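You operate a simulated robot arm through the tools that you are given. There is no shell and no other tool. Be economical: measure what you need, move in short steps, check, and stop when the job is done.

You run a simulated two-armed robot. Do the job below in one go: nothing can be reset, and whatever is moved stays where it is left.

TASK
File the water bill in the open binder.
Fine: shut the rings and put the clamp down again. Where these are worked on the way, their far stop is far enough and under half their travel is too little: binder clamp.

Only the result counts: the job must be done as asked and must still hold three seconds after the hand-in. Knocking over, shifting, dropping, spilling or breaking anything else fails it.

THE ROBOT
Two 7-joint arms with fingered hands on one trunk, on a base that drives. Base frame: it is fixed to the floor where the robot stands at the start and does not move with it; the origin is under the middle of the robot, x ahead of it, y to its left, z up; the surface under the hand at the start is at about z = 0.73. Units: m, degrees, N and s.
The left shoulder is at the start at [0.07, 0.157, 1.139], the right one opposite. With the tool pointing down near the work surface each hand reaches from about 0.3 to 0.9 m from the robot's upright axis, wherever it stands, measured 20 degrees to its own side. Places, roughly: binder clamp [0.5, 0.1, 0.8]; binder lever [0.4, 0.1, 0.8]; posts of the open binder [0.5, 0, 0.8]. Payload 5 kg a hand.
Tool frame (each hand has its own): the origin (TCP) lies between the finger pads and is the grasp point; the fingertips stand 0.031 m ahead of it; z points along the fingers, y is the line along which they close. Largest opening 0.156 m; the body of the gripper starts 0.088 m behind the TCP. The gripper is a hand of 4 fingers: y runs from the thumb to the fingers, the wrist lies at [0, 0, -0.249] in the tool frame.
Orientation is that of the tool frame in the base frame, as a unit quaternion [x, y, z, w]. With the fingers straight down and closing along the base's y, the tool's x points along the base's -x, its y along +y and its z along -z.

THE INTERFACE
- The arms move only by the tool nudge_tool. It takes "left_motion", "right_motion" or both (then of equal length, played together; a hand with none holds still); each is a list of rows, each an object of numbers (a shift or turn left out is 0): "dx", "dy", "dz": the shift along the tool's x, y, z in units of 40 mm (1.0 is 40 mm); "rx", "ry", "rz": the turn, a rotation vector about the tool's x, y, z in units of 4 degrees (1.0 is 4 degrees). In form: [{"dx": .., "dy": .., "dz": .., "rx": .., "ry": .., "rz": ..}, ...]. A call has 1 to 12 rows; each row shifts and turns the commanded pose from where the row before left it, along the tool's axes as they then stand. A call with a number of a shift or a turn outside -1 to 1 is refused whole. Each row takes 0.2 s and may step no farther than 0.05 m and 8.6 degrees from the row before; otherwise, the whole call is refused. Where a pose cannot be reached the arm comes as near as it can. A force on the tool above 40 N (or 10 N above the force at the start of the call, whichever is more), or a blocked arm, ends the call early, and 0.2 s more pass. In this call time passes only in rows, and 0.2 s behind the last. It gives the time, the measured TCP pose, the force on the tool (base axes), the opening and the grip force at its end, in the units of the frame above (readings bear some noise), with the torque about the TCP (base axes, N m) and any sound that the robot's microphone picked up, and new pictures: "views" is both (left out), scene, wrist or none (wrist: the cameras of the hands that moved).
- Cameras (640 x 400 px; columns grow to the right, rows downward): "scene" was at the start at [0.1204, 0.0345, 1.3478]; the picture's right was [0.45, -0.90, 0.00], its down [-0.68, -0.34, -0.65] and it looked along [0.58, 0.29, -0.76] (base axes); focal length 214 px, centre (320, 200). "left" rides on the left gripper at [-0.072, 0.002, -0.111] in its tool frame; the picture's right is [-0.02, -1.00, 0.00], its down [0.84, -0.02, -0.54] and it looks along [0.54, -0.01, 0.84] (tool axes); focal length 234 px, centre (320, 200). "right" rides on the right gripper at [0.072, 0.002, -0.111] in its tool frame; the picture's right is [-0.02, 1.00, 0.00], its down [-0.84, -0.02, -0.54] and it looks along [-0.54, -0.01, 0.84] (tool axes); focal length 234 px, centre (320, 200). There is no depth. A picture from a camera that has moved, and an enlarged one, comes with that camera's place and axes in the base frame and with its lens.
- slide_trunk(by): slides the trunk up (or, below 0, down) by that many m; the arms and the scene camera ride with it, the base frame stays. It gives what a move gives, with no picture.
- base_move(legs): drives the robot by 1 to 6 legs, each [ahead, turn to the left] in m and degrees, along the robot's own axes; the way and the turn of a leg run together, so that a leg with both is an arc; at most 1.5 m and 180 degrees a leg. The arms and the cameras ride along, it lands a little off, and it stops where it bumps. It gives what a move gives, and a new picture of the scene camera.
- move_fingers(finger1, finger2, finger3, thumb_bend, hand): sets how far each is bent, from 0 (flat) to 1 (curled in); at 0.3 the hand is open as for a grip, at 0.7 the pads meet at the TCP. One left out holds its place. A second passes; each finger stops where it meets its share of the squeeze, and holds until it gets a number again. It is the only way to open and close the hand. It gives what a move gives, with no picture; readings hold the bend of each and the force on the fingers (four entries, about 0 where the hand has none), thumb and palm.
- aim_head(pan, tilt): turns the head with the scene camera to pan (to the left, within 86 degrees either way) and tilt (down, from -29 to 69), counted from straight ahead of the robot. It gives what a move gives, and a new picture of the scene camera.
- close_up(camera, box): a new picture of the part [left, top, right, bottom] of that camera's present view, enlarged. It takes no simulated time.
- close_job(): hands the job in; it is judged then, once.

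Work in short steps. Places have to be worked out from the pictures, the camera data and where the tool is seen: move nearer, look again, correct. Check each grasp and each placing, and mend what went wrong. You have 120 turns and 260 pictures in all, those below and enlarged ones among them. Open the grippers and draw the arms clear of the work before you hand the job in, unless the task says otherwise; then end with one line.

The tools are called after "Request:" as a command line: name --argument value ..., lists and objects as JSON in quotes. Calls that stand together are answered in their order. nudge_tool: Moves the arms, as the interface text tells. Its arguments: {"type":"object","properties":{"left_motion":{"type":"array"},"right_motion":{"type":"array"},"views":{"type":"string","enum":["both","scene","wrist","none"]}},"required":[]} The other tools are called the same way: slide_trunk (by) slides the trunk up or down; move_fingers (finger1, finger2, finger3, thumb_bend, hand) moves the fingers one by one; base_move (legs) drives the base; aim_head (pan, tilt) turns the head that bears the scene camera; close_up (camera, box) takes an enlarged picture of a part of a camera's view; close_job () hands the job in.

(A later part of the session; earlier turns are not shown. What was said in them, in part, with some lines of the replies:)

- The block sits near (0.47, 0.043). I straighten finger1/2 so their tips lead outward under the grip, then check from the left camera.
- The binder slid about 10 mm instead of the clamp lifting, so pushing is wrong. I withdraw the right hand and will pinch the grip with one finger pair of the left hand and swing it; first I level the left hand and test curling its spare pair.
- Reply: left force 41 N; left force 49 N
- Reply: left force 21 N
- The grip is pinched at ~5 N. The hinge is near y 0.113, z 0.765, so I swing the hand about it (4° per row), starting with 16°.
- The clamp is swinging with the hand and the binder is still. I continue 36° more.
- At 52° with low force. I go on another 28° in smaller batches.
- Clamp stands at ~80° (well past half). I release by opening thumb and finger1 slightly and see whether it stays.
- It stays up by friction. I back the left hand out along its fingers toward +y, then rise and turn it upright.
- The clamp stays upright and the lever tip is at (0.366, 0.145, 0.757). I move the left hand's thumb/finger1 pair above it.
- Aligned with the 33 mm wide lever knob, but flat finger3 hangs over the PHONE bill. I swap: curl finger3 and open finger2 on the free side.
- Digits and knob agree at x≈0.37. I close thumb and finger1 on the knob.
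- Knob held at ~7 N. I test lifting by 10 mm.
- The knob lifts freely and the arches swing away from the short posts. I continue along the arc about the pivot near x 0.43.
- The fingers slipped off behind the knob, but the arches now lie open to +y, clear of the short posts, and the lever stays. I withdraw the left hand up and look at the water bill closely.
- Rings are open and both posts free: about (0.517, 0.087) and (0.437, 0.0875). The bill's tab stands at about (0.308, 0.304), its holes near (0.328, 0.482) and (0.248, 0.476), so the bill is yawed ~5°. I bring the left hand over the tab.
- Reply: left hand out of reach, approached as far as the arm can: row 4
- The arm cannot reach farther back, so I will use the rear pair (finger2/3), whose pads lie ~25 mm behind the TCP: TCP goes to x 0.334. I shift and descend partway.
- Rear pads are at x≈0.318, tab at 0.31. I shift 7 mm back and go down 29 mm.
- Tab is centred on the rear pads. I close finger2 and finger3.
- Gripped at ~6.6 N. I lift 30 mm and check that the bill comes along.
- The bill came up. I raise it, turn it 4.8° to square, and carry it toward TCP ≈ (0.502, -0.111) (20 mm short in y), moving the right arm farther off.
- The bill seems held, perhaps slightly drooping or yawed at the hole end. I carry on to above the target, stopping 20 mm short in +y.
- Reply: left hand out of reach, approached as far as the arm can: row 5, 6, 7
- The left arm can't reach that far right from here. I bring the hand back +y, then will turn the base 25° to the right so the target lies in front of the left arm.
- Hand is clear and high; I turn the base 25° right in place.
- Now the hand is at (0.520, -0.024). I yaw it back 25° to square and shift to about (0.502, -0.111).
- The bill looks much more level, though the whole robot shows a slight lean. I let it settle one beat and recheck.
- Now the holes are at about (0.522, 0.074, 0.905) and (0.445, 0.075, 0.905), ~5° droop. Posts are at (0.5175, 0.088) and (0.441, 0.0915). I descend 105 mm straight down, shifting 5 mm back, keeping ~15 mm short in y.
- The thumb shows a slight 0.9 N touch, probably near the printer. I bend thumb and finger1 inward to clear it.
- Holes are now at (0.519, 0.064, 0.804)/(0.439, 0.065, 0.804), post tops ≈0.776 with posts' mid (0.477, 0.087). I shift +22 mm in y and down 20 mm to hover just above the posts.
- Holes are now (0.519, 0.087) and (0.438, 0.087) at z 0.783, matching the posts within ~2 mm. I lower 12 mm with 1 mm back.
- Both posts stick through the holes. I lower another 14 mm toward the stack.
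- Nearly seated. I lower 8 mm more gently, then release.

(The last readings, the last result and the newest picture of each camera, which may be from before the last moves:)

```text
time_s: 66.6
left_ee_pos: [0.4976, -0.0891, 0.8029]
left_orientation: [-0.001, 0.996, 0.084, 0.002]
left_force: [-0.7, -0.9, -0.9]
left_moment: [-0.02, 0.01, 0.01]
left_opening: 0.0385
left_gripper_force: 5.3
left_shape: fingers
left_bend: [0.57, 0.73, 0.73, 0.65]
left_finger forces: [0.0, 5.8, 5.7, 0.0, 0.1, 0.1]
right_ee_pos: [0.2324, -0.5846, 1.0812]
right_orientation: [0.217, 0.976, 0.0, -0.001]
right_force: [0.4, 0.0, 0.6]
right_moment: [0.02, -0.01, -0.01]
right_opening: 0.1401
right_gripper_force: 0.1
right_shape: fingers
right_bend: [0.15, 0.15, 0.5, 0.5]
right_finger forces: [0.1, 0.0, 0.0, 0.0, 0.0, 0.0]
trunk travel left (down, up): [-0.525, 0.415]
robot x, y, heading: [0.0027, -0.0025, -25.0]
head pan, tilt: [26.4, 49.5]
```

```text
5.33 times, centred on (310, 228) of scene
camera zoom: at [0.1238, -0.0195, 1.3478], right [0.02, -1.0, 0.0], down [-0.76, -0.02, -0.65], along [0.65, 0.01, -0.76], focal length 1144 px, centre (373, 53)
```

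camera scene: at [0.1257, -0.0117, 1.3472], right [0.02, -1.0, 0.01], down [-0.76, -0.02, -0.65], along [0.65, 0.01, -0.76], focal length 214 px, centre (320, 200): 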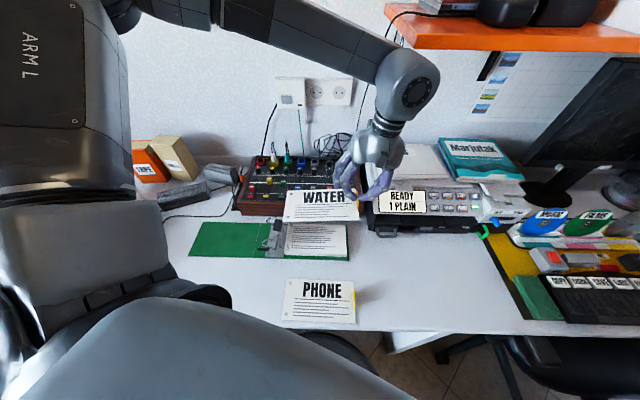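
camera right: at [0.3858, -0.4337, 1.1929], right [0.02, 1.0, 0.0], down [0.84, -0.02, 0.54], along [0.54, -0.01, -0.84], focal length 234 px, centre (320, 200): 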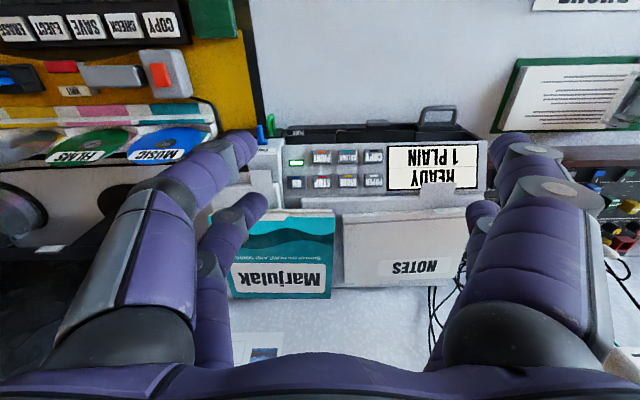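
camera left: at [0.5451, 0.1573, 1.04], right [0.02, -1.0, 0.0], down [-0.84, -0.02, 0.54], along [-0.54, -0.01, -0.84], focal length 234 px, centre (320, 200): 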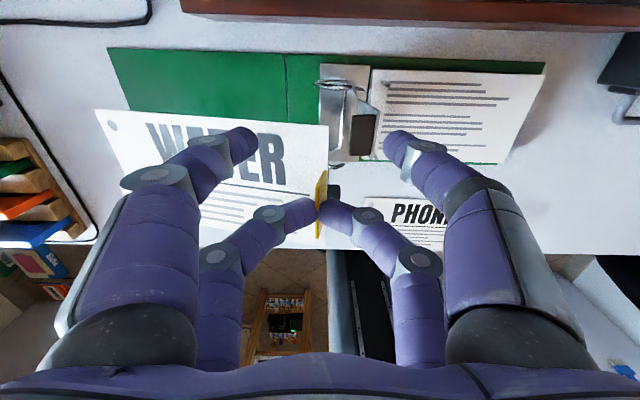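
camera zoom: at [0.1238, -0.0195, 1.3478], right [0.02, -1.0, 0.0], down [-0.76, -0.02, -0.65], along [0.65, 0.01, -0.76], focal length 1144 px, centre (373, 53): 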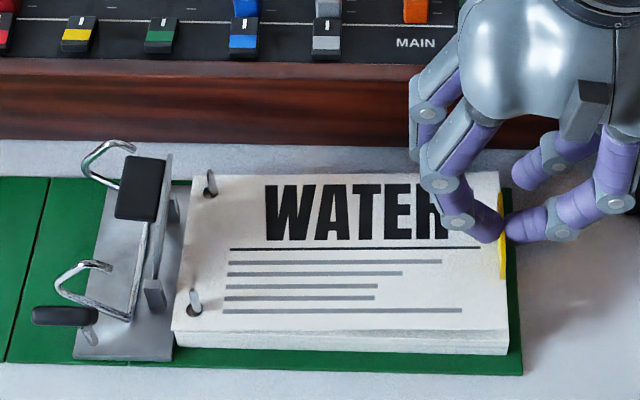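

Seated over both posts. I open finger2 and finger3.

Request:
move_fingers --hand "left" --finger2 0.6 --finger3 0.6

Request:
close_up --camera "scene" --box '[260, 190, 360, 265]'

Request:
close_up --camera "left" --box '[40, 40, 440, 290]'

```text
time_s: 67.6
left_ee_pos: [0.4961, -0.09, 0.8023]
left_orientation: [0.0, 0.996, 0.084, 0.001]
left_force: [-1.2, 0.2, 0.5]
left_moment: [0.04, 0.04, 0.01]
left_opening: 0.0384
left_gripper_force: 0.0
left_shape: fingers
left_bend: [0.57, 0.6, 0.6, 0.65]
left_finger forces: [0.1, 0.0, 0.1, 0.0, 0.1, 0.1]
right_ee_pos: [0.2327, -0.5838, 1.0821]
right_orientation: [0.217, 0.976, 0.001, 0.0]
right_force: [0.0, 0.2, -0.9]
right_moment: [0.02, -0.01, 0.02]
right_opening: 0.1397
right_gripper_force: 0.1
right_shape: fingers
right_bend: [0.15, 0.15, 0.5, 0.5]
right_finger forces: [0.0, 0.0, 0.0, 0.0, 0.1, 0.0]
trunk travel left (down, up): [-0.525, 0.415]
robot x, y, heading: [0.0017, 0.0022, -25.1]
head pan, tilt: [26.4, 49.5]
```

```text
5.33 times, centred on (310, 228) of scene
camera zoom: at [0.1238, -0.0195, 1.3478], right [0.02, -1.0, 0.0], down [-0.76, -0.02, -0.65], along [0.65, 0.01, -0.76], focal length 1144 px, centre (373, 53)
```

zoom: 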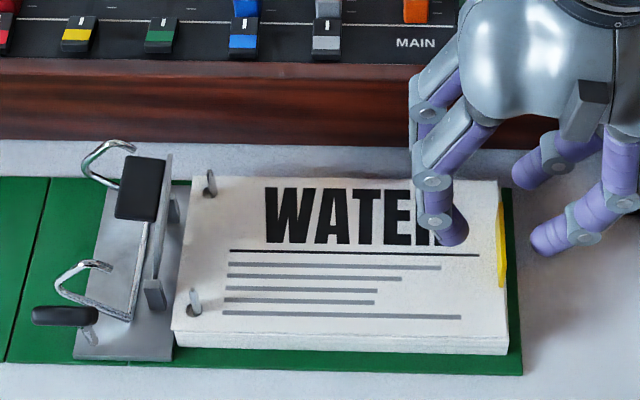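

```text
1.60 times, centred on (240, 165) of left
camera zoom: at [0.5693, -0.1071, 0.9104], right [0.03, -0.99, -0.17], down [-0.84, -0.11, 0.53], along [-0.54, 0.13, -0.83], focal length 375 px, centre (448, 256)
```

zoom: 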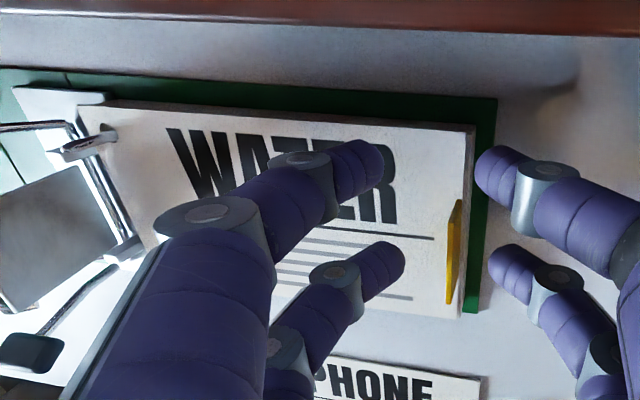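

The water bill lies flat on the stack with both posts through. I lift the hand straight up and level it before turning the base back.

Request:
nudge_tool --left_motion '[{"dy": 0.08, "dz": -0.5}, {"dy": 0.13, "dz": -0.8}, {"dy": 0.15, "dz": -0.9}, {"dy": 0.15, "dz": -0.9}, {"dz": -0.9}, {"rx": 0.8}, {"rx": 0.8}, {"rx": 0.8}]' --views "none"

Request:
base_move --legs '[[0, 12], [0, 13]]'

Request:
close_up --camera "scene" --box '[300, 180, 440, 280]'

```text
time_s: 69.4
left_ee_pos: [0.496, -0.0951, 0.9638]
left_orientation: [-0.001, 1.0, 0.001, 0.001]
left_force: [0.3, 0.5, -0.2]
left_moment: [-0.01, -0.01, -0.01]
left_opening: 0.0384
left_gripper_force: 0.0
left_shape: fingers
left_bend: [0.57, 0.6, 0.6, 0.65]
left_finger forces: [0.0, 0.0, 0.0, 0.0, 0.0, 0.0]
right_ee_pos: [0.2318, -0.5852, 1.0829]
right_orientation: [0.216, 0.976, 0.0, 0.0]
right_force: [0.0, -0.7, 1.3]
right_moment: [0.01, 0.02, -0.02]
right_opening: 0.1398
right_gripper_force: 0.1
right_shape: fingers
right_bend: [0.15, 0.15, 0.5, 0.5]
right_finger forces: [0.0, 0.0, 0.0, 0.0, 0.0, 0.0]
trunk travel left (down, up): [-0.525, 0.415]
robot x, y, heading: [0.0018, 0.0071, -25.0]
head pan, tilt: [26.4, 49.5]
```

```text
time_s: 71.4
left_ee_pos: [0.4901, 0.1225, 0.9643]
left_orientation: [-0.217, 0.976, 0.001, 0.0]
left_force: [0.1, -0.3, 0.6]
left_moment: [-0.02, 0.01, 0.0]
left_opening: 0.0383
left_gripper_force: 0.1
left_shape: fingers
left_bend: [0.57, 0.6, 0.6, 0.65]
left_finger forces: [0.0, 0.0, 0.1, 0.1, 0.1, 0.0]
right_ee_pos: [0.4573, -0.4325, 1.083]
right_orientation: [0.001, 1.0, 0.0, 0.0]
right_force: [-0.2, -0.2, 0.6]
right_moment: [-0.02, 0.01, 0.0]
right_opening: 0.1398
right_gripper_force: 0.1
right_shape: fingers
right_bend: [0.15, 0.15, 0.5, 0.5]
right_finger forces: [0.0, 0.0, 0.1, 0.0, 0.0, 0.0]
trunk travel left (down, up): [-0.525, 0.415]
robot x, y, heading: [-0.0012, -0.001, 0.2]
head pan, tilt: [26.4, 49.5]
camera scene: at [0.1205, 0.0344, 1.3478], right [0.44, -0.9, 0.0], down [-0.68, -0.34, -0.65], along [0.58, 0.29, -0.76], focal length 214 px, centre (320, 200)
```

scene: 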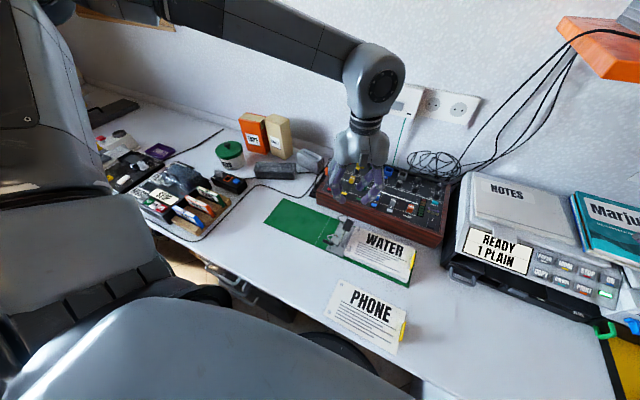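

```text
4.00 times, centred on (370, 230) of scene
camera zoom: at [0.1205, 0.0344, 1.3478], right [0.44, -0.9, 0.0], down [-0.68, -0.34, -0.65], along [0.58, 0.29, -0.76], focal length 858 px, centre (120, 80)
```

zoom: 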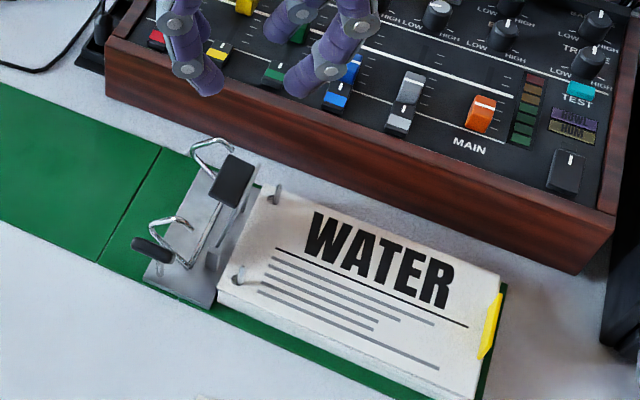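

Now the knob is at about (0.402, 0.145, 0.81). I square the left hand, close all its fingers, and bring the front pair just above and ahead of the knob.

Request:
move_fingers --hand "left" --finger1 0.7 --finger2 0.7 --finger3 0.7 --thumb_bend 0.7

Request:
nudge_tool --left_motion '[{"rz": 1}, {"rz": 1}, {"rz": 1}, {"rz": 1}, {"rz": 1}, {"rz": 1}, {"rz": 0.3, "dy": 0.56}, {"dx": 0.8}, {"dx": 0.8}, {"dx": 0.6}, {"dz": 0.8}, {"dz": 0.8}]' --views "none"

Request:
close_up --camera "left" --box '[160, 0, 480, 200]'

Request:
close_up --camera "scene" --box '[280, 170, 420, 270]'

```text
time_s: 72.4
left_ee_pos: [0.4901, 0.1236, 0.964]
left_orientation: [-0.217, 0.976, 0.0, 0.001]
left_force: [-1.0, -0.6, 0.1]
left_moment: [0.01, 0.01, 0.01]
left_opening: 0.005
left_gripper_force: 0.0
left_shape: fingers
left_bend: [0.7, 0.7, 0.7, 0.7]
left_finger forces: [0.1, 0.0, 0.0, 0.0, 0.0, 0.1]
right_ee_pos: [0.4564, -0.4325, 1.0811]
right_orientation: [0.001, 1.0, 0.0, -0.001]
right_force: [-0.3, 0.2, -0.3]
right_moment: [0.0, -0.01, -0.02]
right_opening: 0.1399
right_gripper_force: 0.0
right_shape: fingers
right_bend: [0.15, 0.15, 0.5, 0.5]
right_finger forces: [0.1, 0.0, 0.0, 0.0, 0.1, 0.0]
trunk travel left (down, up): [-0.525, 0.415]
robot x, y, heading: [0.0001, -0.0006, -0.2]
head pan, tilt: [26.4, 49.5]
```

```text
time_s: 75.0
left_ee_pos: [0.4025, 0.1446, 0.9003]
left_orientation: [0.001, 1.0, 0.0, 0.0]
left_force: [-0.3, 0.1, -0.7]
left_moment: [-0.03, 0.0, 0.02]
left_opening: 0.0047
left_gripper_force: 0.0
left_shape: fingers
left_bend: [0.7, 0.7, 0.7, 0.7]
left_finger forces: [0.1, 0.0, 0.1, 0.0, 0.0, 0.1]
right_ee_pos: [0.457, -0.4315, 1.0828]
right_orientation: [0.001, 1.0, 0.0, 0.0]
right_force: [0.2, -0.4, -0.1]
right_moment: [0.02, 0.03, 0.01]
right_opening: 0.14
right_gripper_force: 0.0
right_shape: fingers
right_bend: [0.15, 0.15, 0.5, 0.5]
right_finger forces: [0.1, 0.0, 0.0, 0.0, 0.0, 0.0]
trunk travel left (down, up): [-0.525, 0.415]
robot x, y, heading: [0.0, 0.0009, -0.3]
head pan, tilt: [26.4, 49.5]
```

```text
2.00 times, centred on (320, 100) of left
camera zoom: at [0.4752, 0.1461, 1.0088], right [0.02, -1.0, 0.0], down [-0.84, -0.02, 0.54], along [-0.54, -0.01, -0.84], focal length 468 px, centre (320, 400)
```

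zoom: 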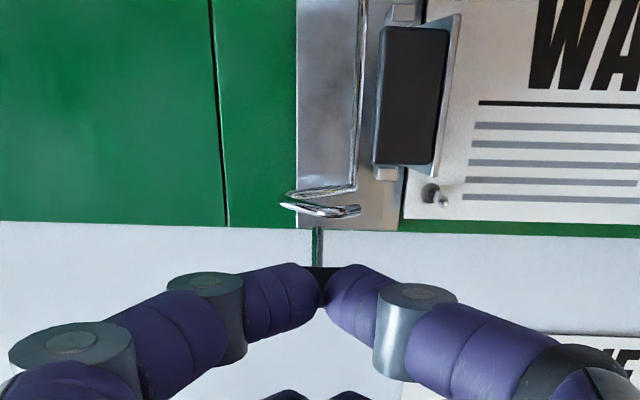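

```text
4.00 times, centred on (350, 220) of scene
camera zoom: at [0.1209, 0.0345, 1.3478], right [0.44, -0.9, 0.0], down [-0.68, -0.34, -0.65], along [0.58, 0.29, -0.76], focal length 858 px, centre (200, 120)
```

zoom: 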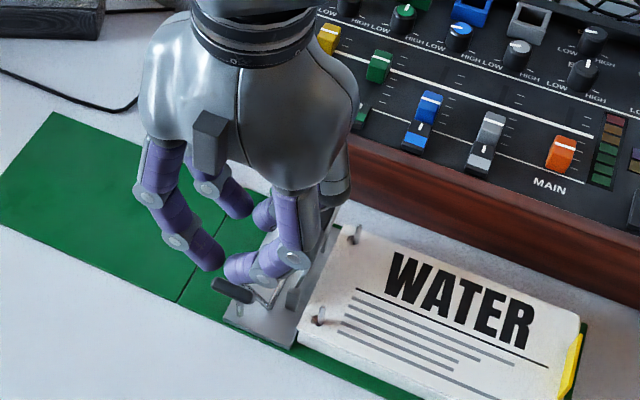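

The front tips are ~20 mm ahead (+x) of the knob. I descend to its level and then sweep back and down along the lever's arc.

Request:
nudge_tool --left_motion '[{"dz": 0.6}, {"dz": 0.6}, {"dx": 0.25, "dz": 0.05}, {"dx": 0.275, "dz": 0.075}, {"dx": 0.25, "dz": 0.15}, {"dx": 0.225, "dz": 0.175}]' --views "none"

Request:
close_up --camera "left" --box '[160, 0, 480, 200]'

Request:
close_up --camera "scene" --box '[280, 170, 420, 270]'

```text
time_s: 76.4
left_ee_pos: [0.3622, 0.1452, 0.8342]
left_orientation: [0.001, 1.0, 0.001, 0.0]
left_force: [-0.7, 0.2, -0.4]
left_moment: [0.01, 0.01, 0.01]
left_opening: 0.0046
left_gripper_force: 0.0
left_shape: fingers
left_bend: [0.7, 0.7, 0.7, 0.7]
left_finger forces: [0.0, 0.0, 0.0, 0.0, 0.0, 0.1]
right_ee_pos: [0.4568, -0.4328, 1.0815]
right_orientation: [0.001, 1.0, 0.0, 0.0]
right_force: [-0.5, 0.3, -0.1]
right_moment: [0.02, -0.02, 0.02]
right_opening: 0.1396
right_gripper_force: 0.0
right_shape: fingers
right_bend: [0.15, 0.15, 0.5, 0.5]
right_finger forces: [0.0, 0.1, 0.0, 0.0, 0.1, 0.0]
trunk travel left (down, up): [-0.525, 0.415]
robot x, y, heading: [-0.0006, -0.002, 0.1]
head pan, tilt: [26.4, 49.5]
```

```text
2.00 times, centred on (320, 100) of left
camera zoom: at [0.4347, 0.1462, 0.9423], right [0.02, -1.0, 0.0], down [-0.84, -0.02, 0.54], along [-0.54, -0.01, -0.84], focal length 468 px, centre (320, 400)
```

zoom: 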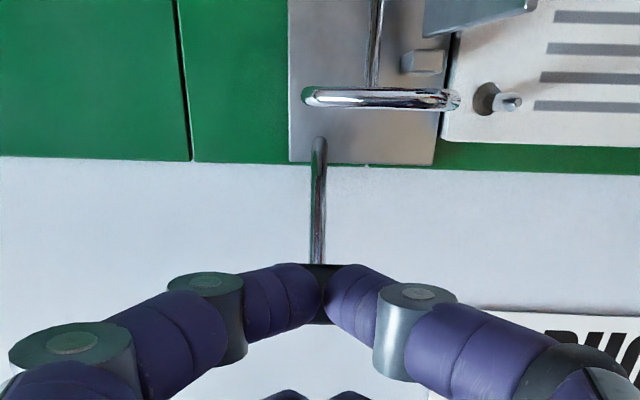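

```text
4.00 times, centred on (350, 220) of scene
camera zoom: at [0.1205, 0.0342, 1.3478], right [0.44, -0.9, 0.0], down [-0.68, -0.34, -0.65], along [0.58, 0.29, -0.76], focal length 858 px, centre (200, 120)
```

zoom: 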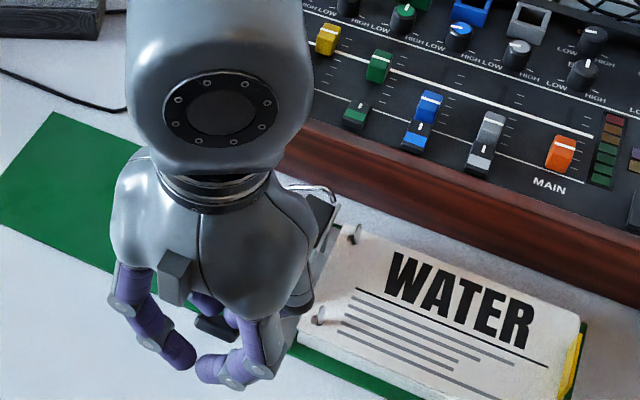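

The lever swings down and the arches are coming back over. I continue down along the arc.

Request:
nudge_tool --left_motion '[{"dx": 0.175, "dz": 0.2}, {"dx": 0.15, "dz": 0.22}, {"dx": 0.1, "dz": 0.22}, {"dx": 0.05, "dz": 0.2}]' --views "none"

Request:
close_up --camera "left" --box '[160, 0, 480, 200]'

Request:
close_up --camera "scene" --box '[280, 170, 420, 270]'

```text
time_s: 77.4
left_ee_pos: [0.3432, 0.1461, 0.7999]
left_orientation: [0.001, 1.0, 0.001, -0.001]
left_force: [0.8, -0.4, 0.2]
left_moment: [0.01, 0.02, 0.01]
left_opening: 0.0043
left_gripper_force: 0.1
left_shape: fingers
left_bend: [0.7, 0.7, 0.7, 0.7]
left_finger forces: [0.1, 0.0, 0.0, 0.0, 0.1, 0.0]
right_ee_pos: [0.4576, -0.4311, 1.0814]
right_orientation: [0.0, 1.0, 0.0, 0.001]
right_force: [-0.1, 0.8, 1.6]
right_moment: [0.0, 0.02, -0.01]
right_opening: 0.1397
right_gripper_force: 0.1
right_shape: fingers
right_bend: [0.15, 0.15, 0.5, 0.5]
right_finger forces: [0.0, 0.1, 0.0, 0.0, 0.1, 0.0]
trunk travel left (down, up): [-0.525, 0.415]
robot x, y, heading: [0.0018, -0.0011, -0.2]
head pan, tilt: [26.4, 49.5]
```

```text
2.00 times, centred on (320, 100) of left
camera zoom: at [0.4161, 0.1464, 0.9089], right [0.02, -1.0, 0.0], down [-0.84, -0.02, 0.54], along [-0.54, -0.01, -0.84], focal length 468 px, centre (320, 400)
```

zoom: 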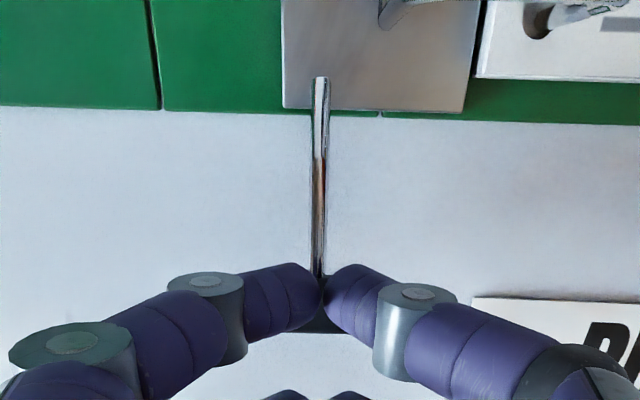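

```text
4.00 times, centred on (350, 220) of scene
camera zoom: at [0.1207, 0.0342, 1.3478], right [0.44, -0.9, 0.0], down [-0.68, -0.34, -0.65], along [0.58, 0.29, -0.76], focal length 858 px, centre (200, 120)
```

zoom: 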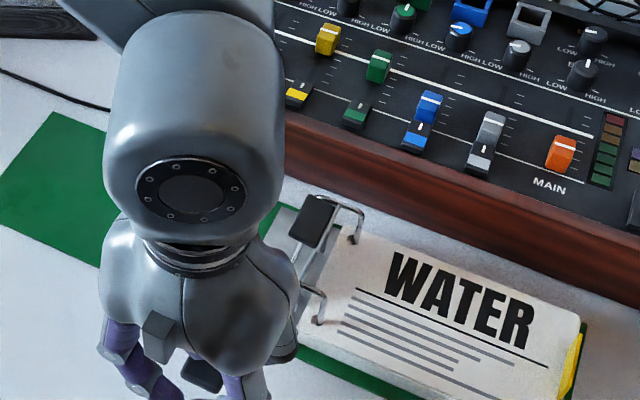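

The arches now meet the posts. I press down a few more millimetres until there is resistance.

Request:
nudge_tool --left_motion '[{"dz": 0.1}, {"dz": 0.08}, {"dz": 0.08}]' --views "none"

Request:
close_up --camera "scene" --box '[320, 200, 420, 270]'

```text
time_s: 78.2
left_ee_pos: [0.3418, 0.1447, 0.7909]
left_orientation: [0.001, 1.0, 0.0, 0.001]
left_force: [-4.4, -0.6, 15.1]
left_moment: [0.05, -0.16, 0.0]
left_opening: 0.0014
left_gripper_force: 8.7
left_shape: fingers
left_bend: [0.71, 0.7, 0.7, 0.71]
left_finger forces: [8.0, 0.1, 0.0, 0.0, 9.6, 0.1]
right_ee_pos: [0.4551, -0.432, 1.0826]
right_orientation: [0.001, 1.0, 0.0, 0.001]
right_force: [0.6, -0.4, 0.8]
right_moment: [0.05, 0.0, -0.04]
right_opening: 0.1396
right_gripper_force: 0.0
right_shape: fingers
right_bend: [0.15, 0.15, 0.5, 0.5]
right_finger forces: [0.1, 0.1, 0.0, 0.0, 0.0, 0.0]
trunk travel left (down, up): [-0.525, 0.415]
robot x, y, heading: [0.0014, 0.0007, -0.1]
head pan, tilt: [26.4, 49.5]
```

```text
5.71 times, centred on (370, 235) of scene
camera zoom: at [0.1192, 0.034, 1.348], right [0.44, -0.9, 0.0], down [-0.68, -0.34, -0.65], along [0.58, 0.29, -0.76], focal length 1226 px, centre (34, 0)
```

zoom: 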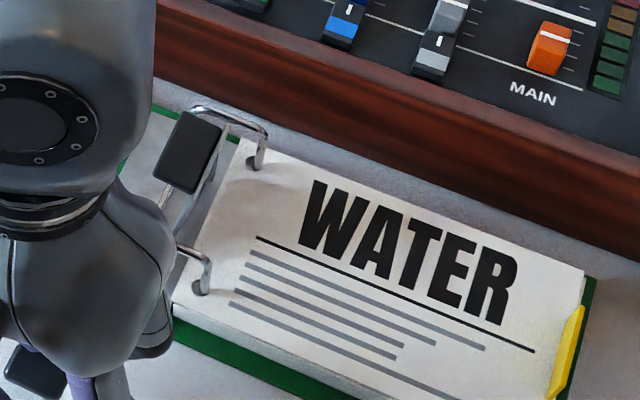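

15 N at the stop: the lever is fully down and the arches are shut over the posts. I lift off and go round to the +y side of the clamp to push it back down.

Request:
nudge_tool --left_motion '[{"dz": -0.6}, {"dz": -1}, {"dz": -1}, {"dz": -0.8}, {"dx": -0.9, "dy": 0.5}, {"dx": -0.9, "dy": 0.5}, {"dx": -0.9, "dy": 0.2}, {"dz": 0.7}, {"dz": 0.7}]' --views "none"

Request:
close_up --camera "left" --box '[160, 0, 560, 250]'

Request:
close_up --camera "scene" --box '[280, 170, 440, 290]'

```text
time_s: 80.2
left_ee_pos: [0.4524, 0.1927, 0.8702]
left_orientation: [0.001, 1.0, 0.0, 0.002]
left_force: [1.0, 0.6, 0.1]
left_moment: [-0.01, -0.03, -0.04]
left_opening: 0.0041
left_gripper_force: 0.2
left_shape: fingers
left_bend: [0.7, 0.7, 0.7, 0.7]
left_finger forces: [0.0, 0.0, 0.0, 0.1, 0.0, 0.0]
right_ee_pos: [0.4579, -0.4316, 1.0815]
right_orientation: [0.001, 1.0, 0.0, 0.0]
right_force: [0.2, 0.6, -0.5]
right_moment: [-0.01, 0.03, -0.05]
right_opening: 0.1399
right_gripper_force: 0.0
right_shape: fingers
right_bend: [0.15, 0.15, 0.5, 0.5]
right_finger forces: [0.0, 0.0, 0.0, 0.0, 0.0, 0.0]
trunk travel left (down, up): [-0.525, 0.415]
robot x, y, heading: [-0.0027, 0.0002, 0.2]
head pan, tilt: [26.4, 49.5]
```

```text
1.60 times, centred on (360, 125) of left
camera zoom: at [0.5243, 0.1925, 0.9788], right [0.02, -1.0, 0.0], down [-0.84, -0.02, 0.54], along [-0.54, -0.01, -0.84], focal length 375 px, centre (256, 320)
```

zoom: 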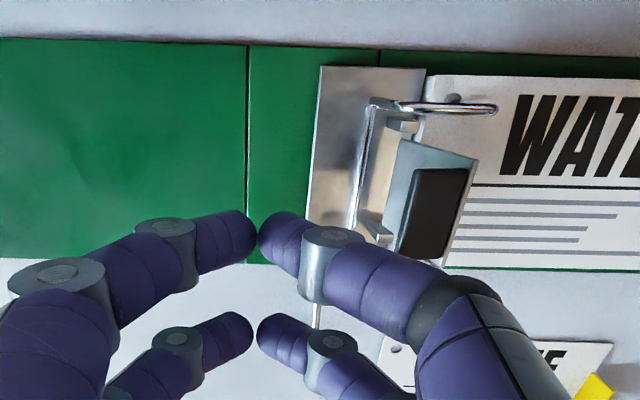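

```text
3.33 times, centred on (360, 230) of scene
camera zoom: at [0.1213, 0.0342, 1.3478], right [0.44, -0.9, 0.0], down [-0.68, -0.34, -0.65], along [0.58, 0.29, -0.76], focal length 715 px, centre (187, 100)
```

zoom: 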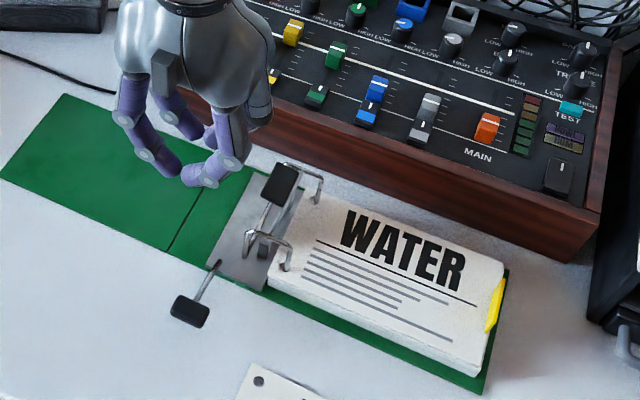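

The grip block is at about (0.48, 0.119, 0.83), aligned in x with the front pair. I lower 14 mm and push toward -y in 10 mm steps.

Request:
nudge_tool --left_motion '[{"dz": 0.2, "dy": -0.25}, {"dz": 0.1, "dy": -0.25}, {"dy": -0.25}, {"dy": -0.25}, {"dy": -0.25}, {"dy": -0.25}]' --views "none"

Request:
close_up --camera "left" --box '[160, 0, 560, 250]'

Request:
close_up --camera "scene" --box '[280, 170, 440, 290]'

```text
time_s: 81.6
left_ee_pos: [0.4519, 0.133, 0.857]
left_orientation: [0.002, 1.0, 0.002, 0.0]
left_force: [0.0, -0.1, -0.5]
left_moment: [0.03, 0.01, 0.0]
left_opening: 0.0041
left_gripper_force: 0.0
left_shape: fingers
left_bend: [0.7, 0.7, 0.7, 0.7]
left_finger forces: [0.0, 0.0, 0.0, 0.1, 0.0, 0.0]
right_ee_pos: [0.4571, -0.4314, 1.0824]
right_orientation: [0.0, 1.0, 0.0, -0.001]
right_force: [0.0, 0.3, 0.6]
right_moment: [0.04, 0.01, -0.03]
right_opening: 0.1397
right_gripper_force: 0.1
right_shape: fingers
right_bend: [0.15, 0.15, 0.5, 0.5]
right_finger forces: [0.0, 0.0, 0.1, 0.1, 0.0, 0.1]
trunk travel left (down, up): [-0.525, 0.415]
robot x, y, heading: [-0.0004, -0.0026, 0.0]
head pan, tilt: [26.4, 49.5]
```

```text
1.60 times, centred on (360, 125) of left
camera zoom: at [0.5238, 0.1333, 0.9666], right [0.02, -1.0, 0.0], down [-0.84, -0.02, 0.54], along [-0.54, -0.01, -0.84], focal length 375 px, centre (256, 320)
```

zoom: 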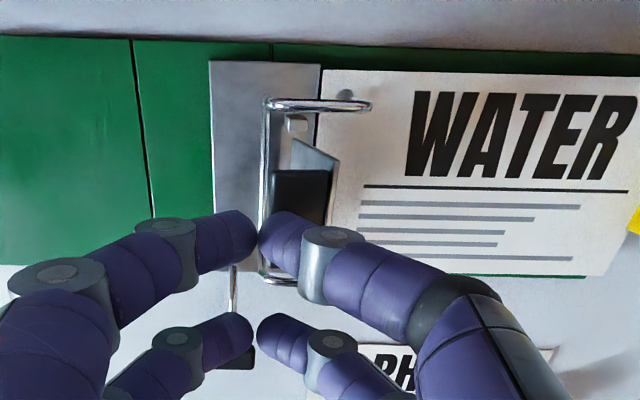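

```text
3.33 times, centred on (360, 230) of scene
camera zoom: at [0.1207, 0.0338, 1.3478], right [0.44, -0.9, 0.0], down [-0.68, -0.34, -0.65], along [0.58, 0.29, -0.76], focal length 715 px, centre (187, 100)
```

zoom: 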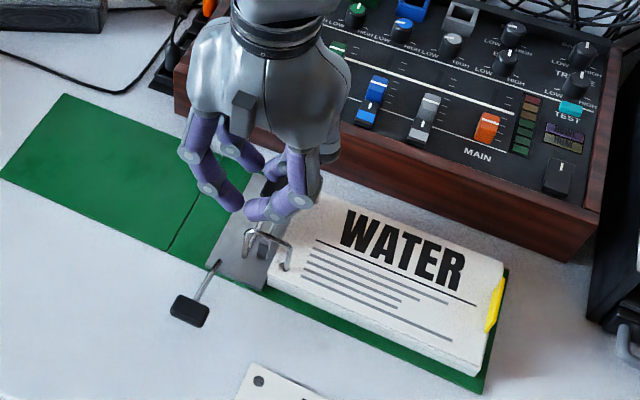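

Contact seems imminent with no force yet. I push on another 30 mm.

Request:
nudge_tool --left_motion '[{"dy": -0.25}, {"dy": -0.25}, {"dy": -0.25}]' --views "none"

Request:
close_up --camera "left" --box '[160, 0, 560, 250]'

Request:
close_up --camera "scene" --box '[280, 170, 440, 290]'

```text
time_s: 82.4
left_ee_pos: [0.4508, 0.1032, 0.8578]
left_orientation: [0.002, 1.0, 0.0, 0.001]
left_force: [-0.5, 0.3, 0.4]
left_moment: [-0.03, -0.01, 0.03]
left_opening: 0.0042
left_gripper_force: 0.1
left_shape: fingers
left_bend: [0.7, 0.7, 0.7, 0.7]
left_finger forces: [0.0, 0.0, 0.0, 0.1, 0.1, 0.0]
right_ee_pos: [0.4579, -0.4318, 1.0818]
right_orientation: [0.001, 1.0, 0.0, 0.0]
right_force: [0.4, 0.0, 0.2]
right_moment: [0.0, -0.01, 0.0]
right_opening: 0.1399
right_gripper_force: 0.1
right_shape: fingers
right_bend: [0.15, 0.15, 0.5, 0.5]
right_finger forces: [0.0, 0.0, 0.0, 0.0, 0.0, 0.1]
trunk travel left (down, up): [-0.525, 0.415]
robot x, y, heading: [0.0003, 0.0019, -0.0]
head pan, tilt: [26.4, 49.5]
```

```text
1.60 times, centred on (360, 125) of left
camera zoom: at [0.5238, 0.1035, 0.9673], right [0.02, -1.0, 0.0], down [-0.84, -0.02, 0.54], along [-0.54, -0.01, -0.84], focal length 375 px, centre (256, 320)
```

zoom: 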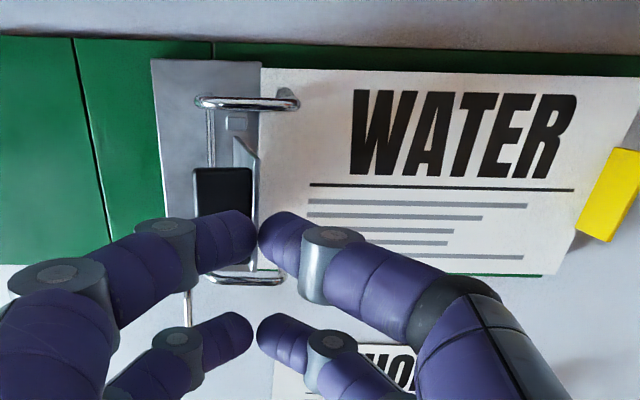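

```text
3.33 times, centred on (360, 230) of scene
camera zoom: at [0.1207, 0.0343, 1.3478], right [0.44, -0.9, 0.0], down [-0.68, -0.34, -0.65], along [0.58, 0.29, -0.76], focal length 715 px, centre (187, 100)
```

zoom: 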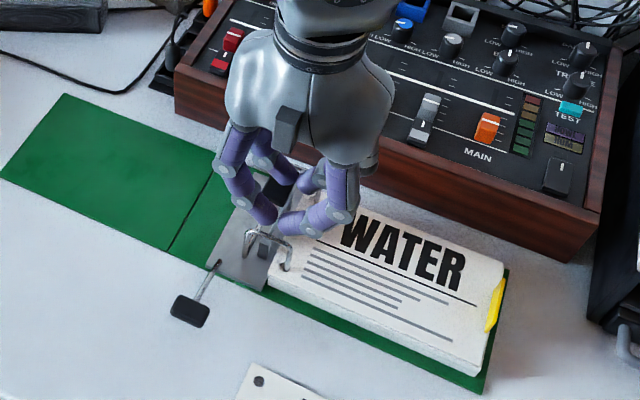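

The fingertips slid just over the grip (its top is ≈0.825). I go back +y, drop 20 mm and push again.

Request:
nudge_tool --left_motion '[{"dz": -0.2, "dy": 0.5}, {"dy": 0.5}, {"dy": 0.5}, {"dy": 0.2, "dz": 0.4}, {"dz": 0.35}, {"dy": -0.25}, {"dy": -0.25}, {"dy": -0.25}]' --views "none"

Request:
close_up --camera "left" --box '[160, 0, 560, 250]'

```text
time_s: 84.2
left_ee_pos: [0.4516, 0.1415, 0.8363]
left_orientation: [0.0, 1.0, 0.001, 0.0]
left_force: [-0.4, 0.8, 0.3]
left_moment: [0.0, 0.02, 0.0]
left_opening: 0.0035
left_gripper_force: 0.0
left_shape: fingers
left_bend: [0.7, 0.7, 0.7, 0.7]
left_finger forces: [0.1, 0.0, 0.0, 0.1, 0.3, 0.1]
right_ee_pos: [0.4578, -0.4318, 1.0814]
right_orientation: [0.001, 1.0, 0.0, 0.0]
right_force: [0.0, 0.1, -0.3]
right_moment: [0.0, 0.01, -0.06]
right_opening: 0.1397
right_gripper_force: 0.0
right_shape: fingers
right_bend: [0.15, 0.15, 0.5, 0.5]
right_finger forces: [0.1, 0.0, 0.1, 0.1, 0.0, 0.0]
trunk travel left (down, up): [-0.525, 0.415]
robot x, y, heading: [0.001, -0.001, -0.1]
head pan, tilt: [26.4, 49.5]
```

```text
1.60 times, centred on (360, 125) of left
camera zoom: at [0.5241, 0.1416, 0.9448], right [0.02, -1.0, 0.0], down [-0.84, -0.02, 0.54], along [-0.54, -0.01, -0.84], focal length 375 px, centre (256, 320)
```

zoom: 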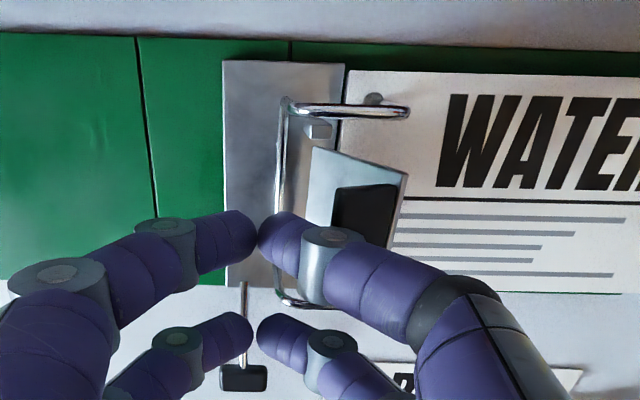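

The thumb is now against the grip and it is starting to tip. I continue -y, watching forces.

Request:
nudge_tool --left_motion '[{"dy": -0.25}, {"dy": -0.25}, {"dy": -0.25}, {"dy": -0.25}]' --views "none"

Request:
close_up --camera "left" --box '[160, 0, 560, 250]'

Request:
close_up --camera "scene" --box '[280, 170, 440, 290]'

```text
time_s: 85.2
left_ee_pos: [0.4519, 0.1016, 0.8362]
left_orientation: [0.001, 1.0, 0.001, 0.001]
left_force: [-0.2, -0.3, -1.3]
left_moment: [-0.02, 0.0, 0.0]
left_opening: 0.004
left_gripper_force: 0.1
left_shape: fingers
left_bend: [0.7, 0.7, 0.7, 0.7]
left_finger forces: [0.0, 0.0, 0.0, 0.1, 0.1, 0.0]
right_ee_pos: [0.4569, -0.4323, 1.0819]
right_orientation: [0.001, 1.0, 0.0, 0.0]
right_force: [-0.7, 0.1, -0.5]
right_moment: [0.03, 0.02, -0.01]
right_opening: 0.14
right_gripper_force: 0.1
right_shape: fingers
right_bend: [0.15, 0.15, 0.5, 0.5]
right_finger forces: [0.0, 0.0, 0.1, 0.0, 0.1, 0.0]
trunk travel left (down, up): [-0.525, 0.415]
robot x, y, heading: [0.0022, -0.0017, 0.0]
head pan, tilt: [26.4, 49.5]
```

```text
1.60 times, centred on (360, 125) of left
camera zoom: at [0.5239, 0.1018, 0.9447], right [0.02, -1.0, 0.0], down [-0.84, -0.02, 0.54], along [-0.54, -0.01, -0.84], focal length 375 px, centre (256, 320)
```

zoom: 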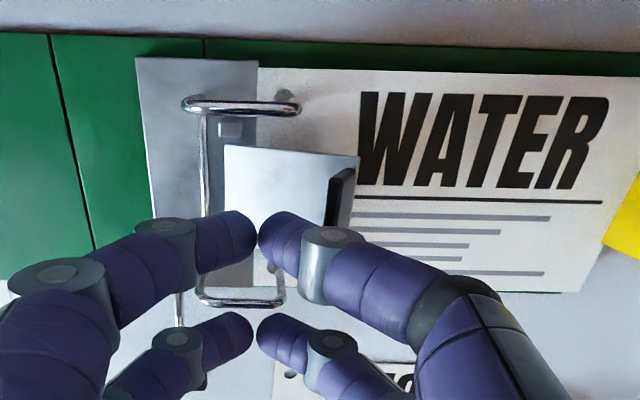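

```text
3.33 times, centred on (360, 230) of scene
camera zoom: at [0.1207, 0.0338, 1.3478], right [0.44, -0.9, 0.0], down [-0.68, -0.34, -0.65], along [0.58, 0.29, -0.76], focal length 715 px, centre (187, 100)
```

zoom: 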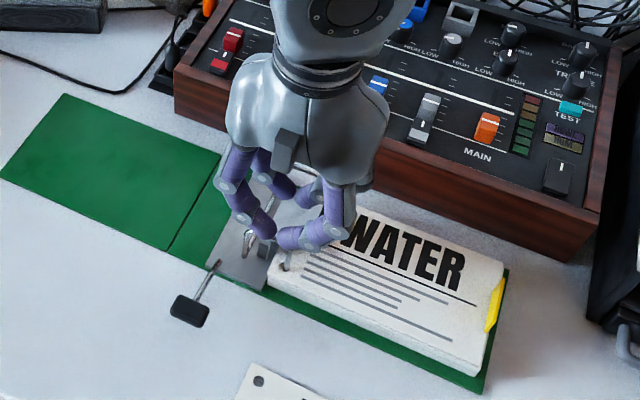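

The clamp has tipped to ~35°. I continue -y above it, then press down on the grip.

Request:
nudge_tool --left_motion '[{"dy": -0.25}, {"dy": -0.25}, {"dy": -0.25}, {"dy": -0.25}]' --views "none"

Request:
close_up --camera "left" --box '[160, 0, 560, 250]'

```text
time_s: 86.2
left_ee_pos: [0.4497, 0.0619, 0.8357]
left_orientation: [0.001, 1.0, 0.0, 0.0]
left_force: [-0.9, 0.1, 1.1]
left_moment: [0.01, 0.0, 0.0]
left_opening: 0.0041
left_gripper_force: 0.1
left_shape: fingers
left_bend: [0.7, 0.7, 0.7, 0.7]
left_finger forces: [0.0, 0.0, 0.0, 0.1, 0.1, 0.0]
right_ee_pos: [0.457, -0.4327, 1.0816]
right_orientation: [0.001, 1.0, 0.0, 0.0]
right_force: [0.7, 1.1, -0.1]
right_moment: [-0.04, -0.01, -0.01]
right_opening: 0.1398
right_gripper_force: 0.1
right_shape: fingers
right_bend: [0.15, 0.15, 0.5, 0.5]
right_finger forces: [0.0, 0.1, 0.1, 0.0, 0.0, 0.0]
trunk travel left (down, up): [-0.525, 0.415]
robot x, y, heading: [0.0029, 0.0002, -0.3]
head pan, tilt: [26.4, 49.5]
```

```text
1.60 times, centred on (360, 125) of left
camera zoom: at [0.524, 0.0615, 0.9446], right [0.02, -1.0, 0.0], down [-0.84, -0.02, 0.54], along [-0.54, -0.01, -0.84], focal length 375 px, centre (256, 320)
```

zoom: 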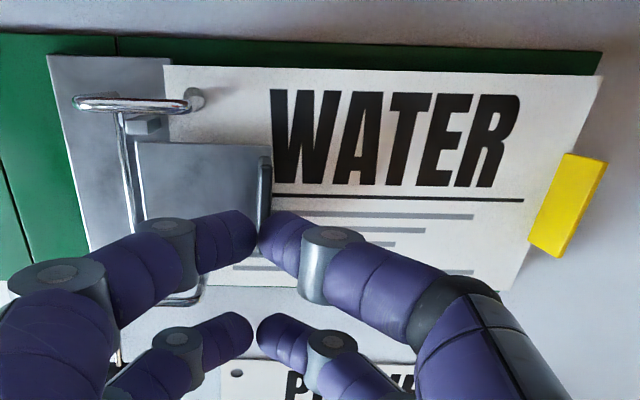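

The clamp is nearly flat. I shift 3 mm and press down on the grip in small steps.

Request:
nudge_tool --left_motion '[{"dy": -0.1}, {"dz": 0.12}, {"dz": 0.12}, {"dz": 0.12}, {"dz": 0.12}]' --views "none"

Request:
close_up --camera "left" --box '[160, 0, 560, 250]'

```text
time_s: 87.4
left_ee_pos: [0.4503, 0.058, 0.8165]
left_orientation: [0.001, 1.0, 0.0, 0.001]
left_force: [0.8, -0.7, -0.7]
left_moment: [0.01, 0.0, 0.01]
left_opening: 0.0037
left_gripper_force: 0.1
left_shape: fingers
left_bend: [0.7, 0.7, 0.7, 0.7]
left_finger forces: [0.1, 0.1, 0.1, 0.1, 0.1, 0.0]
right_ee_pos: [0.4567, -0.4323, 1.0824]
right_orientation: [0.001, 1.0, 0.0, 0.0]
right_force: [0.0, -0.2, -0.4]
right_moment: [0.02, -0.01, 0.02]
right_opening: 0.14
right_gripper_force: 0.0
right_shape: fingers
right_bend: [0.15, 0.15, 0.5, 0.5]
right_finger forces: [0.0, 0.0, 0.1, 0.0, 0.1, 0.0]
trunk travel left (down, up): [-0.525, 0.415]
robot x, y, heading: [0.0022, 0.0, -0.2]
head pan, tilt: [26.4, 49.5]
```

```text
1.60 times, centred on (360, 125) of left
camera zoom: at [0.5234, 0.0581, 0.9259], right [0.02, -1.0, 0.0], down [-0.84, -0.02, 0.54], along [-0.54, -0.01, -0.84], focal length 375 px, centre (256, 320)
```

zoom: 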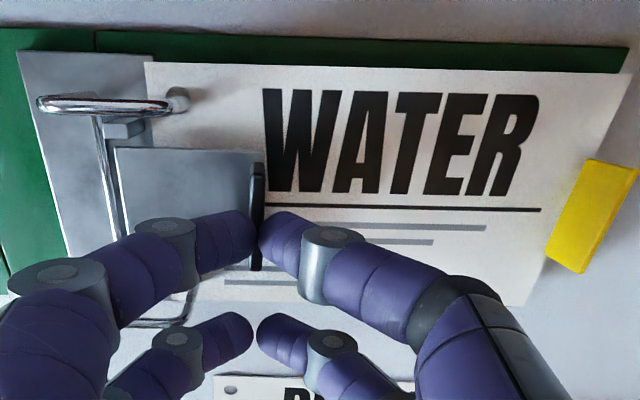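

Still no force at tip z≈0.785. I press a little farther.

Request:
nudge_tool --left_motion '[{"dz": 0.08}, {"dz": 0.08}, {"dz": 0.06}]' --views "none"

Request:
close_up --camera "left" --box '[160, 0, 560, 250]'

```text
time_s: 88.2
left_ee_pos: [0.4503, 0.0583, 0.8087]
left_orientation: [0.001, 1.0, 0.0, 0.002]
left_force: [-0.4, 2.3, 12.9]
left_moment: [0.13, -0.2, 0.1]
left_opening: 0.0048
left_gripper_force: 5.9
left_shape: fingers
left_bend: [0.71, 0.7, 0.7, 0.7]
left_finger forces: [8.1, 1.6, 0.0, 0.0, 2.4, 0.0]
right_ee_pos: [0.457, -0.4324, 1.0827]
right_orientation: [0.001, 1.0, -0.001, 0.0]
right_force: [0.8, -0.2, 0.0]
right_moment: [-0.01, -0.01, -0.02]
right_opening: 0.1396
right_gripper_force: 0.1
right_shape: fingers
right_bend: [0.15, 0.15, 0.5, 0.5]
right_finger forces: [0.0, 0.0, 0.0, 0.1, 0.1, 0.1]
trunk travel left (down, up): [-0.525, 0.415]
robot x, y, heading: [0.0027, -0.0001, -0.2]
head pan, tilt: [26.4, 49.5]
```

```text
1.60 times, centred on (360, 125) of left
camera zoom: at [0.5233, 0.0579, 0.9183], right [0.02, -1.0, 0.0], down [-0.84, -0.02, 0.54], along [-0.54, -0.01, -0.84], focal length 375 px, centre (256, 320)
```

zoom: 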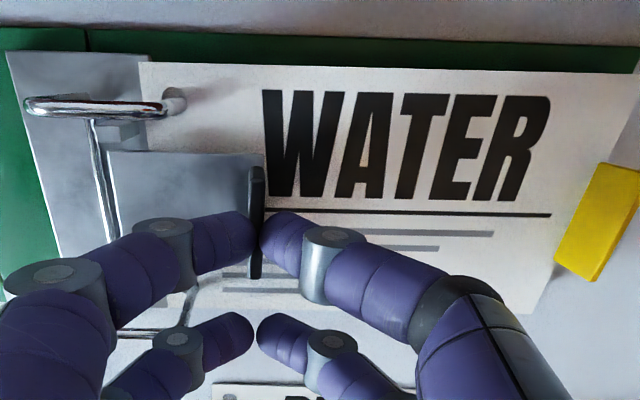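

13 N downward: the clamp is seated. I lift straight off, withdraw, and inspect the result.

Request:
nudge_tool --left_motion '[{"dz": -0.4}, {"dz": -0.8}, {"dz": -1}, {"dz": -1}, {"dy": 1}, {"dy": 1}, {"dy": 1}, {"dy": 1}, {"dy": 1}, {"dy": 0.5}]' --views "scene"

Request:
close_up --camera "scene" --box '[320, 195, 430, 285]'

Request:
close_up --camera "left" --box '[320, 0, 640, 200]'

```text
time_s: 90.4
left_ee_pos: [0.4518, 0.2789, 0.9363]
left_orientation: [0.002, 1.0, 0.0, 0.0]
left_force: [0.1, -0.8, 0.1]
left_moment: [-0.02, 0.02, 0.02]
left_opening: 0.0042
left_gripper_force: 0.0
left_shape: fingers
left_bend: [0.7, 0.7, 0.7, 0.7]
left_finger forces: [0.1, 0.0, 0.0, 0.0, 0.0, 0.0]
right_ee_pos: [0.4573, -0.4312, 1.0829]
right_orientation: [0.0, 1.0, 0.0, 0.0]
right_force: [0.2, -0.1, -0.2]
right_moment: [-0.01, 0.0, -0.02]
right_opening: 0.1397
right_gripper_force: 0.1
right_shape: fingers
right_bend: [0.15, 0.15, 0.5, 0.5]
right_finger forces: [0.1, 0.1, 0.0, 0.1, 0.0, 0.0]
trunk travel left (down, up): [-0.525, 0.415]
robot x, y, heading: [0.0001, 0.001, -0.2]
head pan, tilt: [26.4, 49.5]
camera scene: at [0.1204, 0.0349, 1.3478], right [0.44, -0.9, 0.0], down [-0.68, -0.34, -0.65], along [0.58, 0.29, -0.76], focal length 214 px, centre (320, 200)
```

scene: 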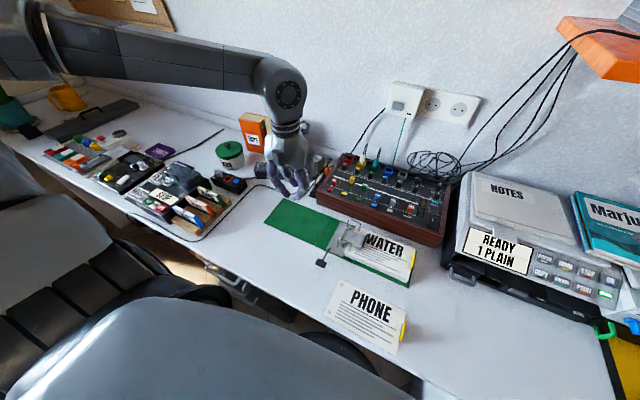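

```text
4.44 times, centred on (375, 240) of scene
camera zoom: at [0.1204, 0.0349, 1.3478], right [0.44, -0.9, 0.0], down [-0.68, -0.34, -0.65], along [0.58, 0.29, -0.76], focal length 953 px, centre (76, 22)
```

zoom: 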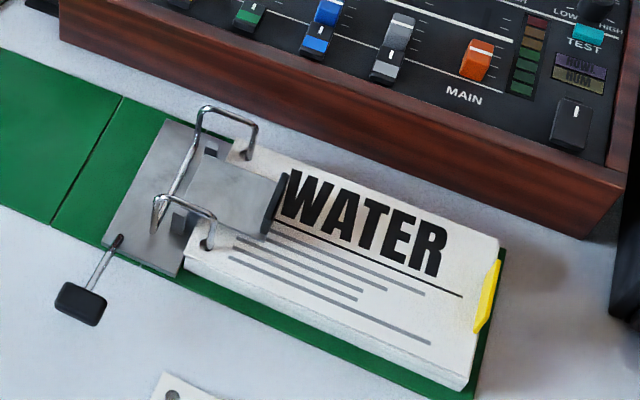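

```text
2.00 times, centred on (480, 100) of left
camera zoom: at [0.5241, 0.278, 1.0449], right [0.02, -1.0, 0.0], down [-0.84, -0.02, 0.54], along [-0.54, -0.01, -0.84], focal length 468 px, centre (0, 400)
```

zoom: 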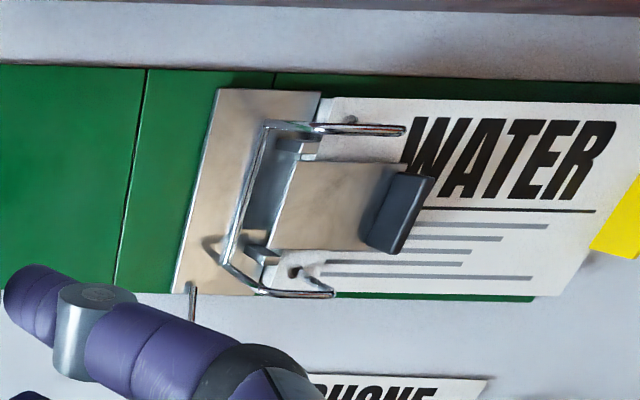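

The bill is on the posts, the rings are shut, and the clamp is down with everything else in place. I open both hands.

Request:
move_fingers --hand "left" --finger1 0.3 --finger2 0.3 --finger3 0.3 --thumb_bend 0.3

Request:
move_fingers --hand "right" --finger1 0.3 --finger2 0.3 --finger3 0.3 --thumb_bend 0.3

Request:
nudge_tool --left_motion '[{"dz": -1}, {"dz": -1}, {"dz": -1}, {"dy": 0.5}]' --views "scene"

Request:
close_up --camera "scene" --box '[320, 205, 400, 265]'

```text
time_s: 91.4
left_ee_pos: [0.4523, 0.277, 0.9365]
left_orientation: [0.001, 1.0, 0.0, 0.001]
left_force: [-0.3, -0.2, 0.1]
left_moment: [-0.03, -0.02, 0.0]
left_opening: 0.1596
left_gripper_force: 0.0
left_shape: fingers
left_bend: [0.3, 0.3, 0.3, 0.3]
left_finger forces: [0.0, 0.0, 0.0, 0.1, 0.0, 0.0]
right_ee_pos: [0.4572, -0.4314, 1.0829]
right_orientation: [0.0, 1.0, -0.001, 0.0]
right_force: [0.2, -1.1, 0.3]
right_moment: [0.01, 0.01, -0.02]
right_opening: 0.1399
right_gripper_force: 0.0
right_shape: fingers
right_bend: [0.15, 0.15, 0.5, 0.5]
right_finger forces: [0.0, 0.0, 0.0, 0.0, 0.0, 0.0]
trunk travel left (down, up): [-0.525, 0.415]
robot x, y, heading: [0.0004, -0.0002, 0.1]
head pan, tilt: [26.4, 49.5]
```

```text
time_s: 92.4
left_ee_pos: [0.4508, 0.2767, 0.9364]
left_orientation: [0.002, 1.0, 0.0, 0.0]
left_force: [0.2, -0.1, -0.6]
left_moment: [0.02, 0.0, 0.0]
left_opening: 0.1597
left_gripper_force: 0.2
left_shape: fingers
left_bend: [0.3, 0.3, 0.3, 0.3]
left_finger forces: [0.1, 0.0, 0.1, 0.1, 0.1, 0.0]
right_ee_pos: [0.4577, -0.4317, 1.0822]
right_orientation: [0.001, 1.0, 0.001, 0.0]
right_force: [-0.1, -0.4, 0.0]
right_moment: [0.03, -0.01, -0.01]
right_opening: 0.1602
right_gripper_force: 0.0
right_shape: fingers
right_bend: [0.3, 0.3, 0.3, 0.3]
right_finger forces: [0.1, 0.0, 0.1, 0.1, 0.0, 0.1]
trunk travel left (down, up): [-0.525, 0.415]
robot x, y, heading: [-0.0011, -0.0007, -0.0]
head pan, tilt: [26.4, 49.5]
```

```text
time_s: 93.4
left_ee_pos: [0.4504, 0.3002, 1.0568]
left_orientation: [0.0, 1.0, -0.001, 0.001]
left_force: [0.7, 0.7, -1.0]
left_moment: [-0.04, -0.01, -0.03]
left_opening: 0.1595
left_gripper_force: 0.1
left_shape: fingers
left_bend: [0.3, 0.3, 0.3, 0.3]
left_finger forces: [0.1, 0.0, 0.0, 0.0, 0.1, 0.1]
right_ee_pos: [0.4575, -0.4303, 1.0828]
right_orientation: [0.001, 1.0, -0.001, 0.001]
right_force: [-0.4, 1.1, -0.2]
right_moment: [-0.03, 0.01, 0.01]
right_opening: 0.1603
right_gripper_force: 0.0
right_shape: fingers
right_bend: [0.3, 0.3, 0.3, 0.3]
right_finger forces: [0.1, 0.0, 0.1, 0.0, 0.1, 0.0]
trunk travel left (down, up): [-0.525, 0.415]
robot x, y, heading: [-0.0026, 0.0, -0.1]
head pan, tilt: [26.4, 49.5]
camera scene: at [0.1205, 0.0365, 1.3478], right [0.44, -0.9, 0.0], down [-0.68, -0.34, -0.65], along [0.58, 0.29, -0.76], focal length 214 px, centre (320, 200)
```

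scene: 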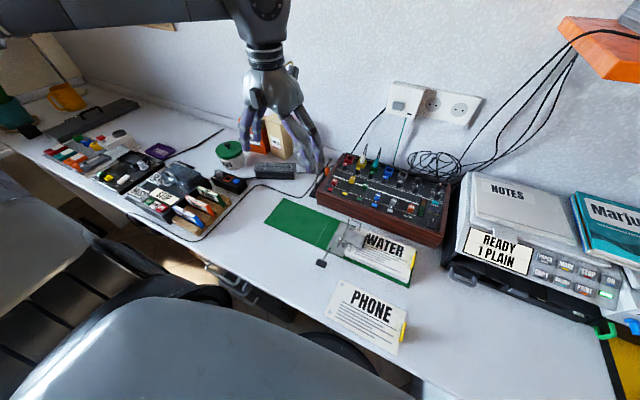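

```text
6.67 times, centred on (360, 235) of scene
camera zoom: at [0.1205, 0.0365, 1.3478], right [0.44, -0.9, 0.0], down [-0.68, -0.34, -0.65], along [0.58, 0.29, -0.76], focal length 1430 px, centre (53, -33)
```

zoom: 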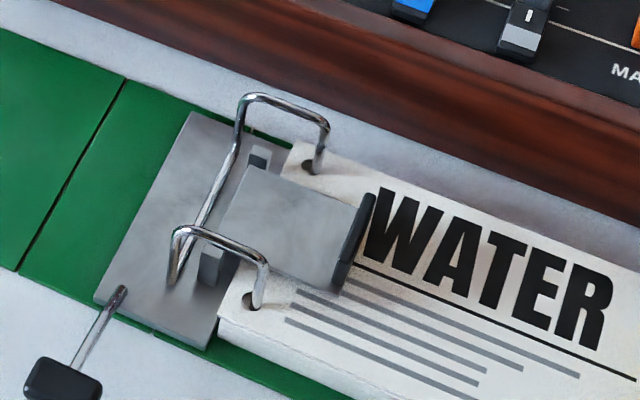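

The close-up shows both arch ends in the bill's holes, the lever down and the clamp flat, and both hands are open and clear. I hand the job in.

Request:
close_job

```text
The job is handed in.
```

The water bill is filed on the binder posts with the rings shut and the clamp down; the binder itself slid about 9 mm to the left during an early push on the clamp, and I left it there.
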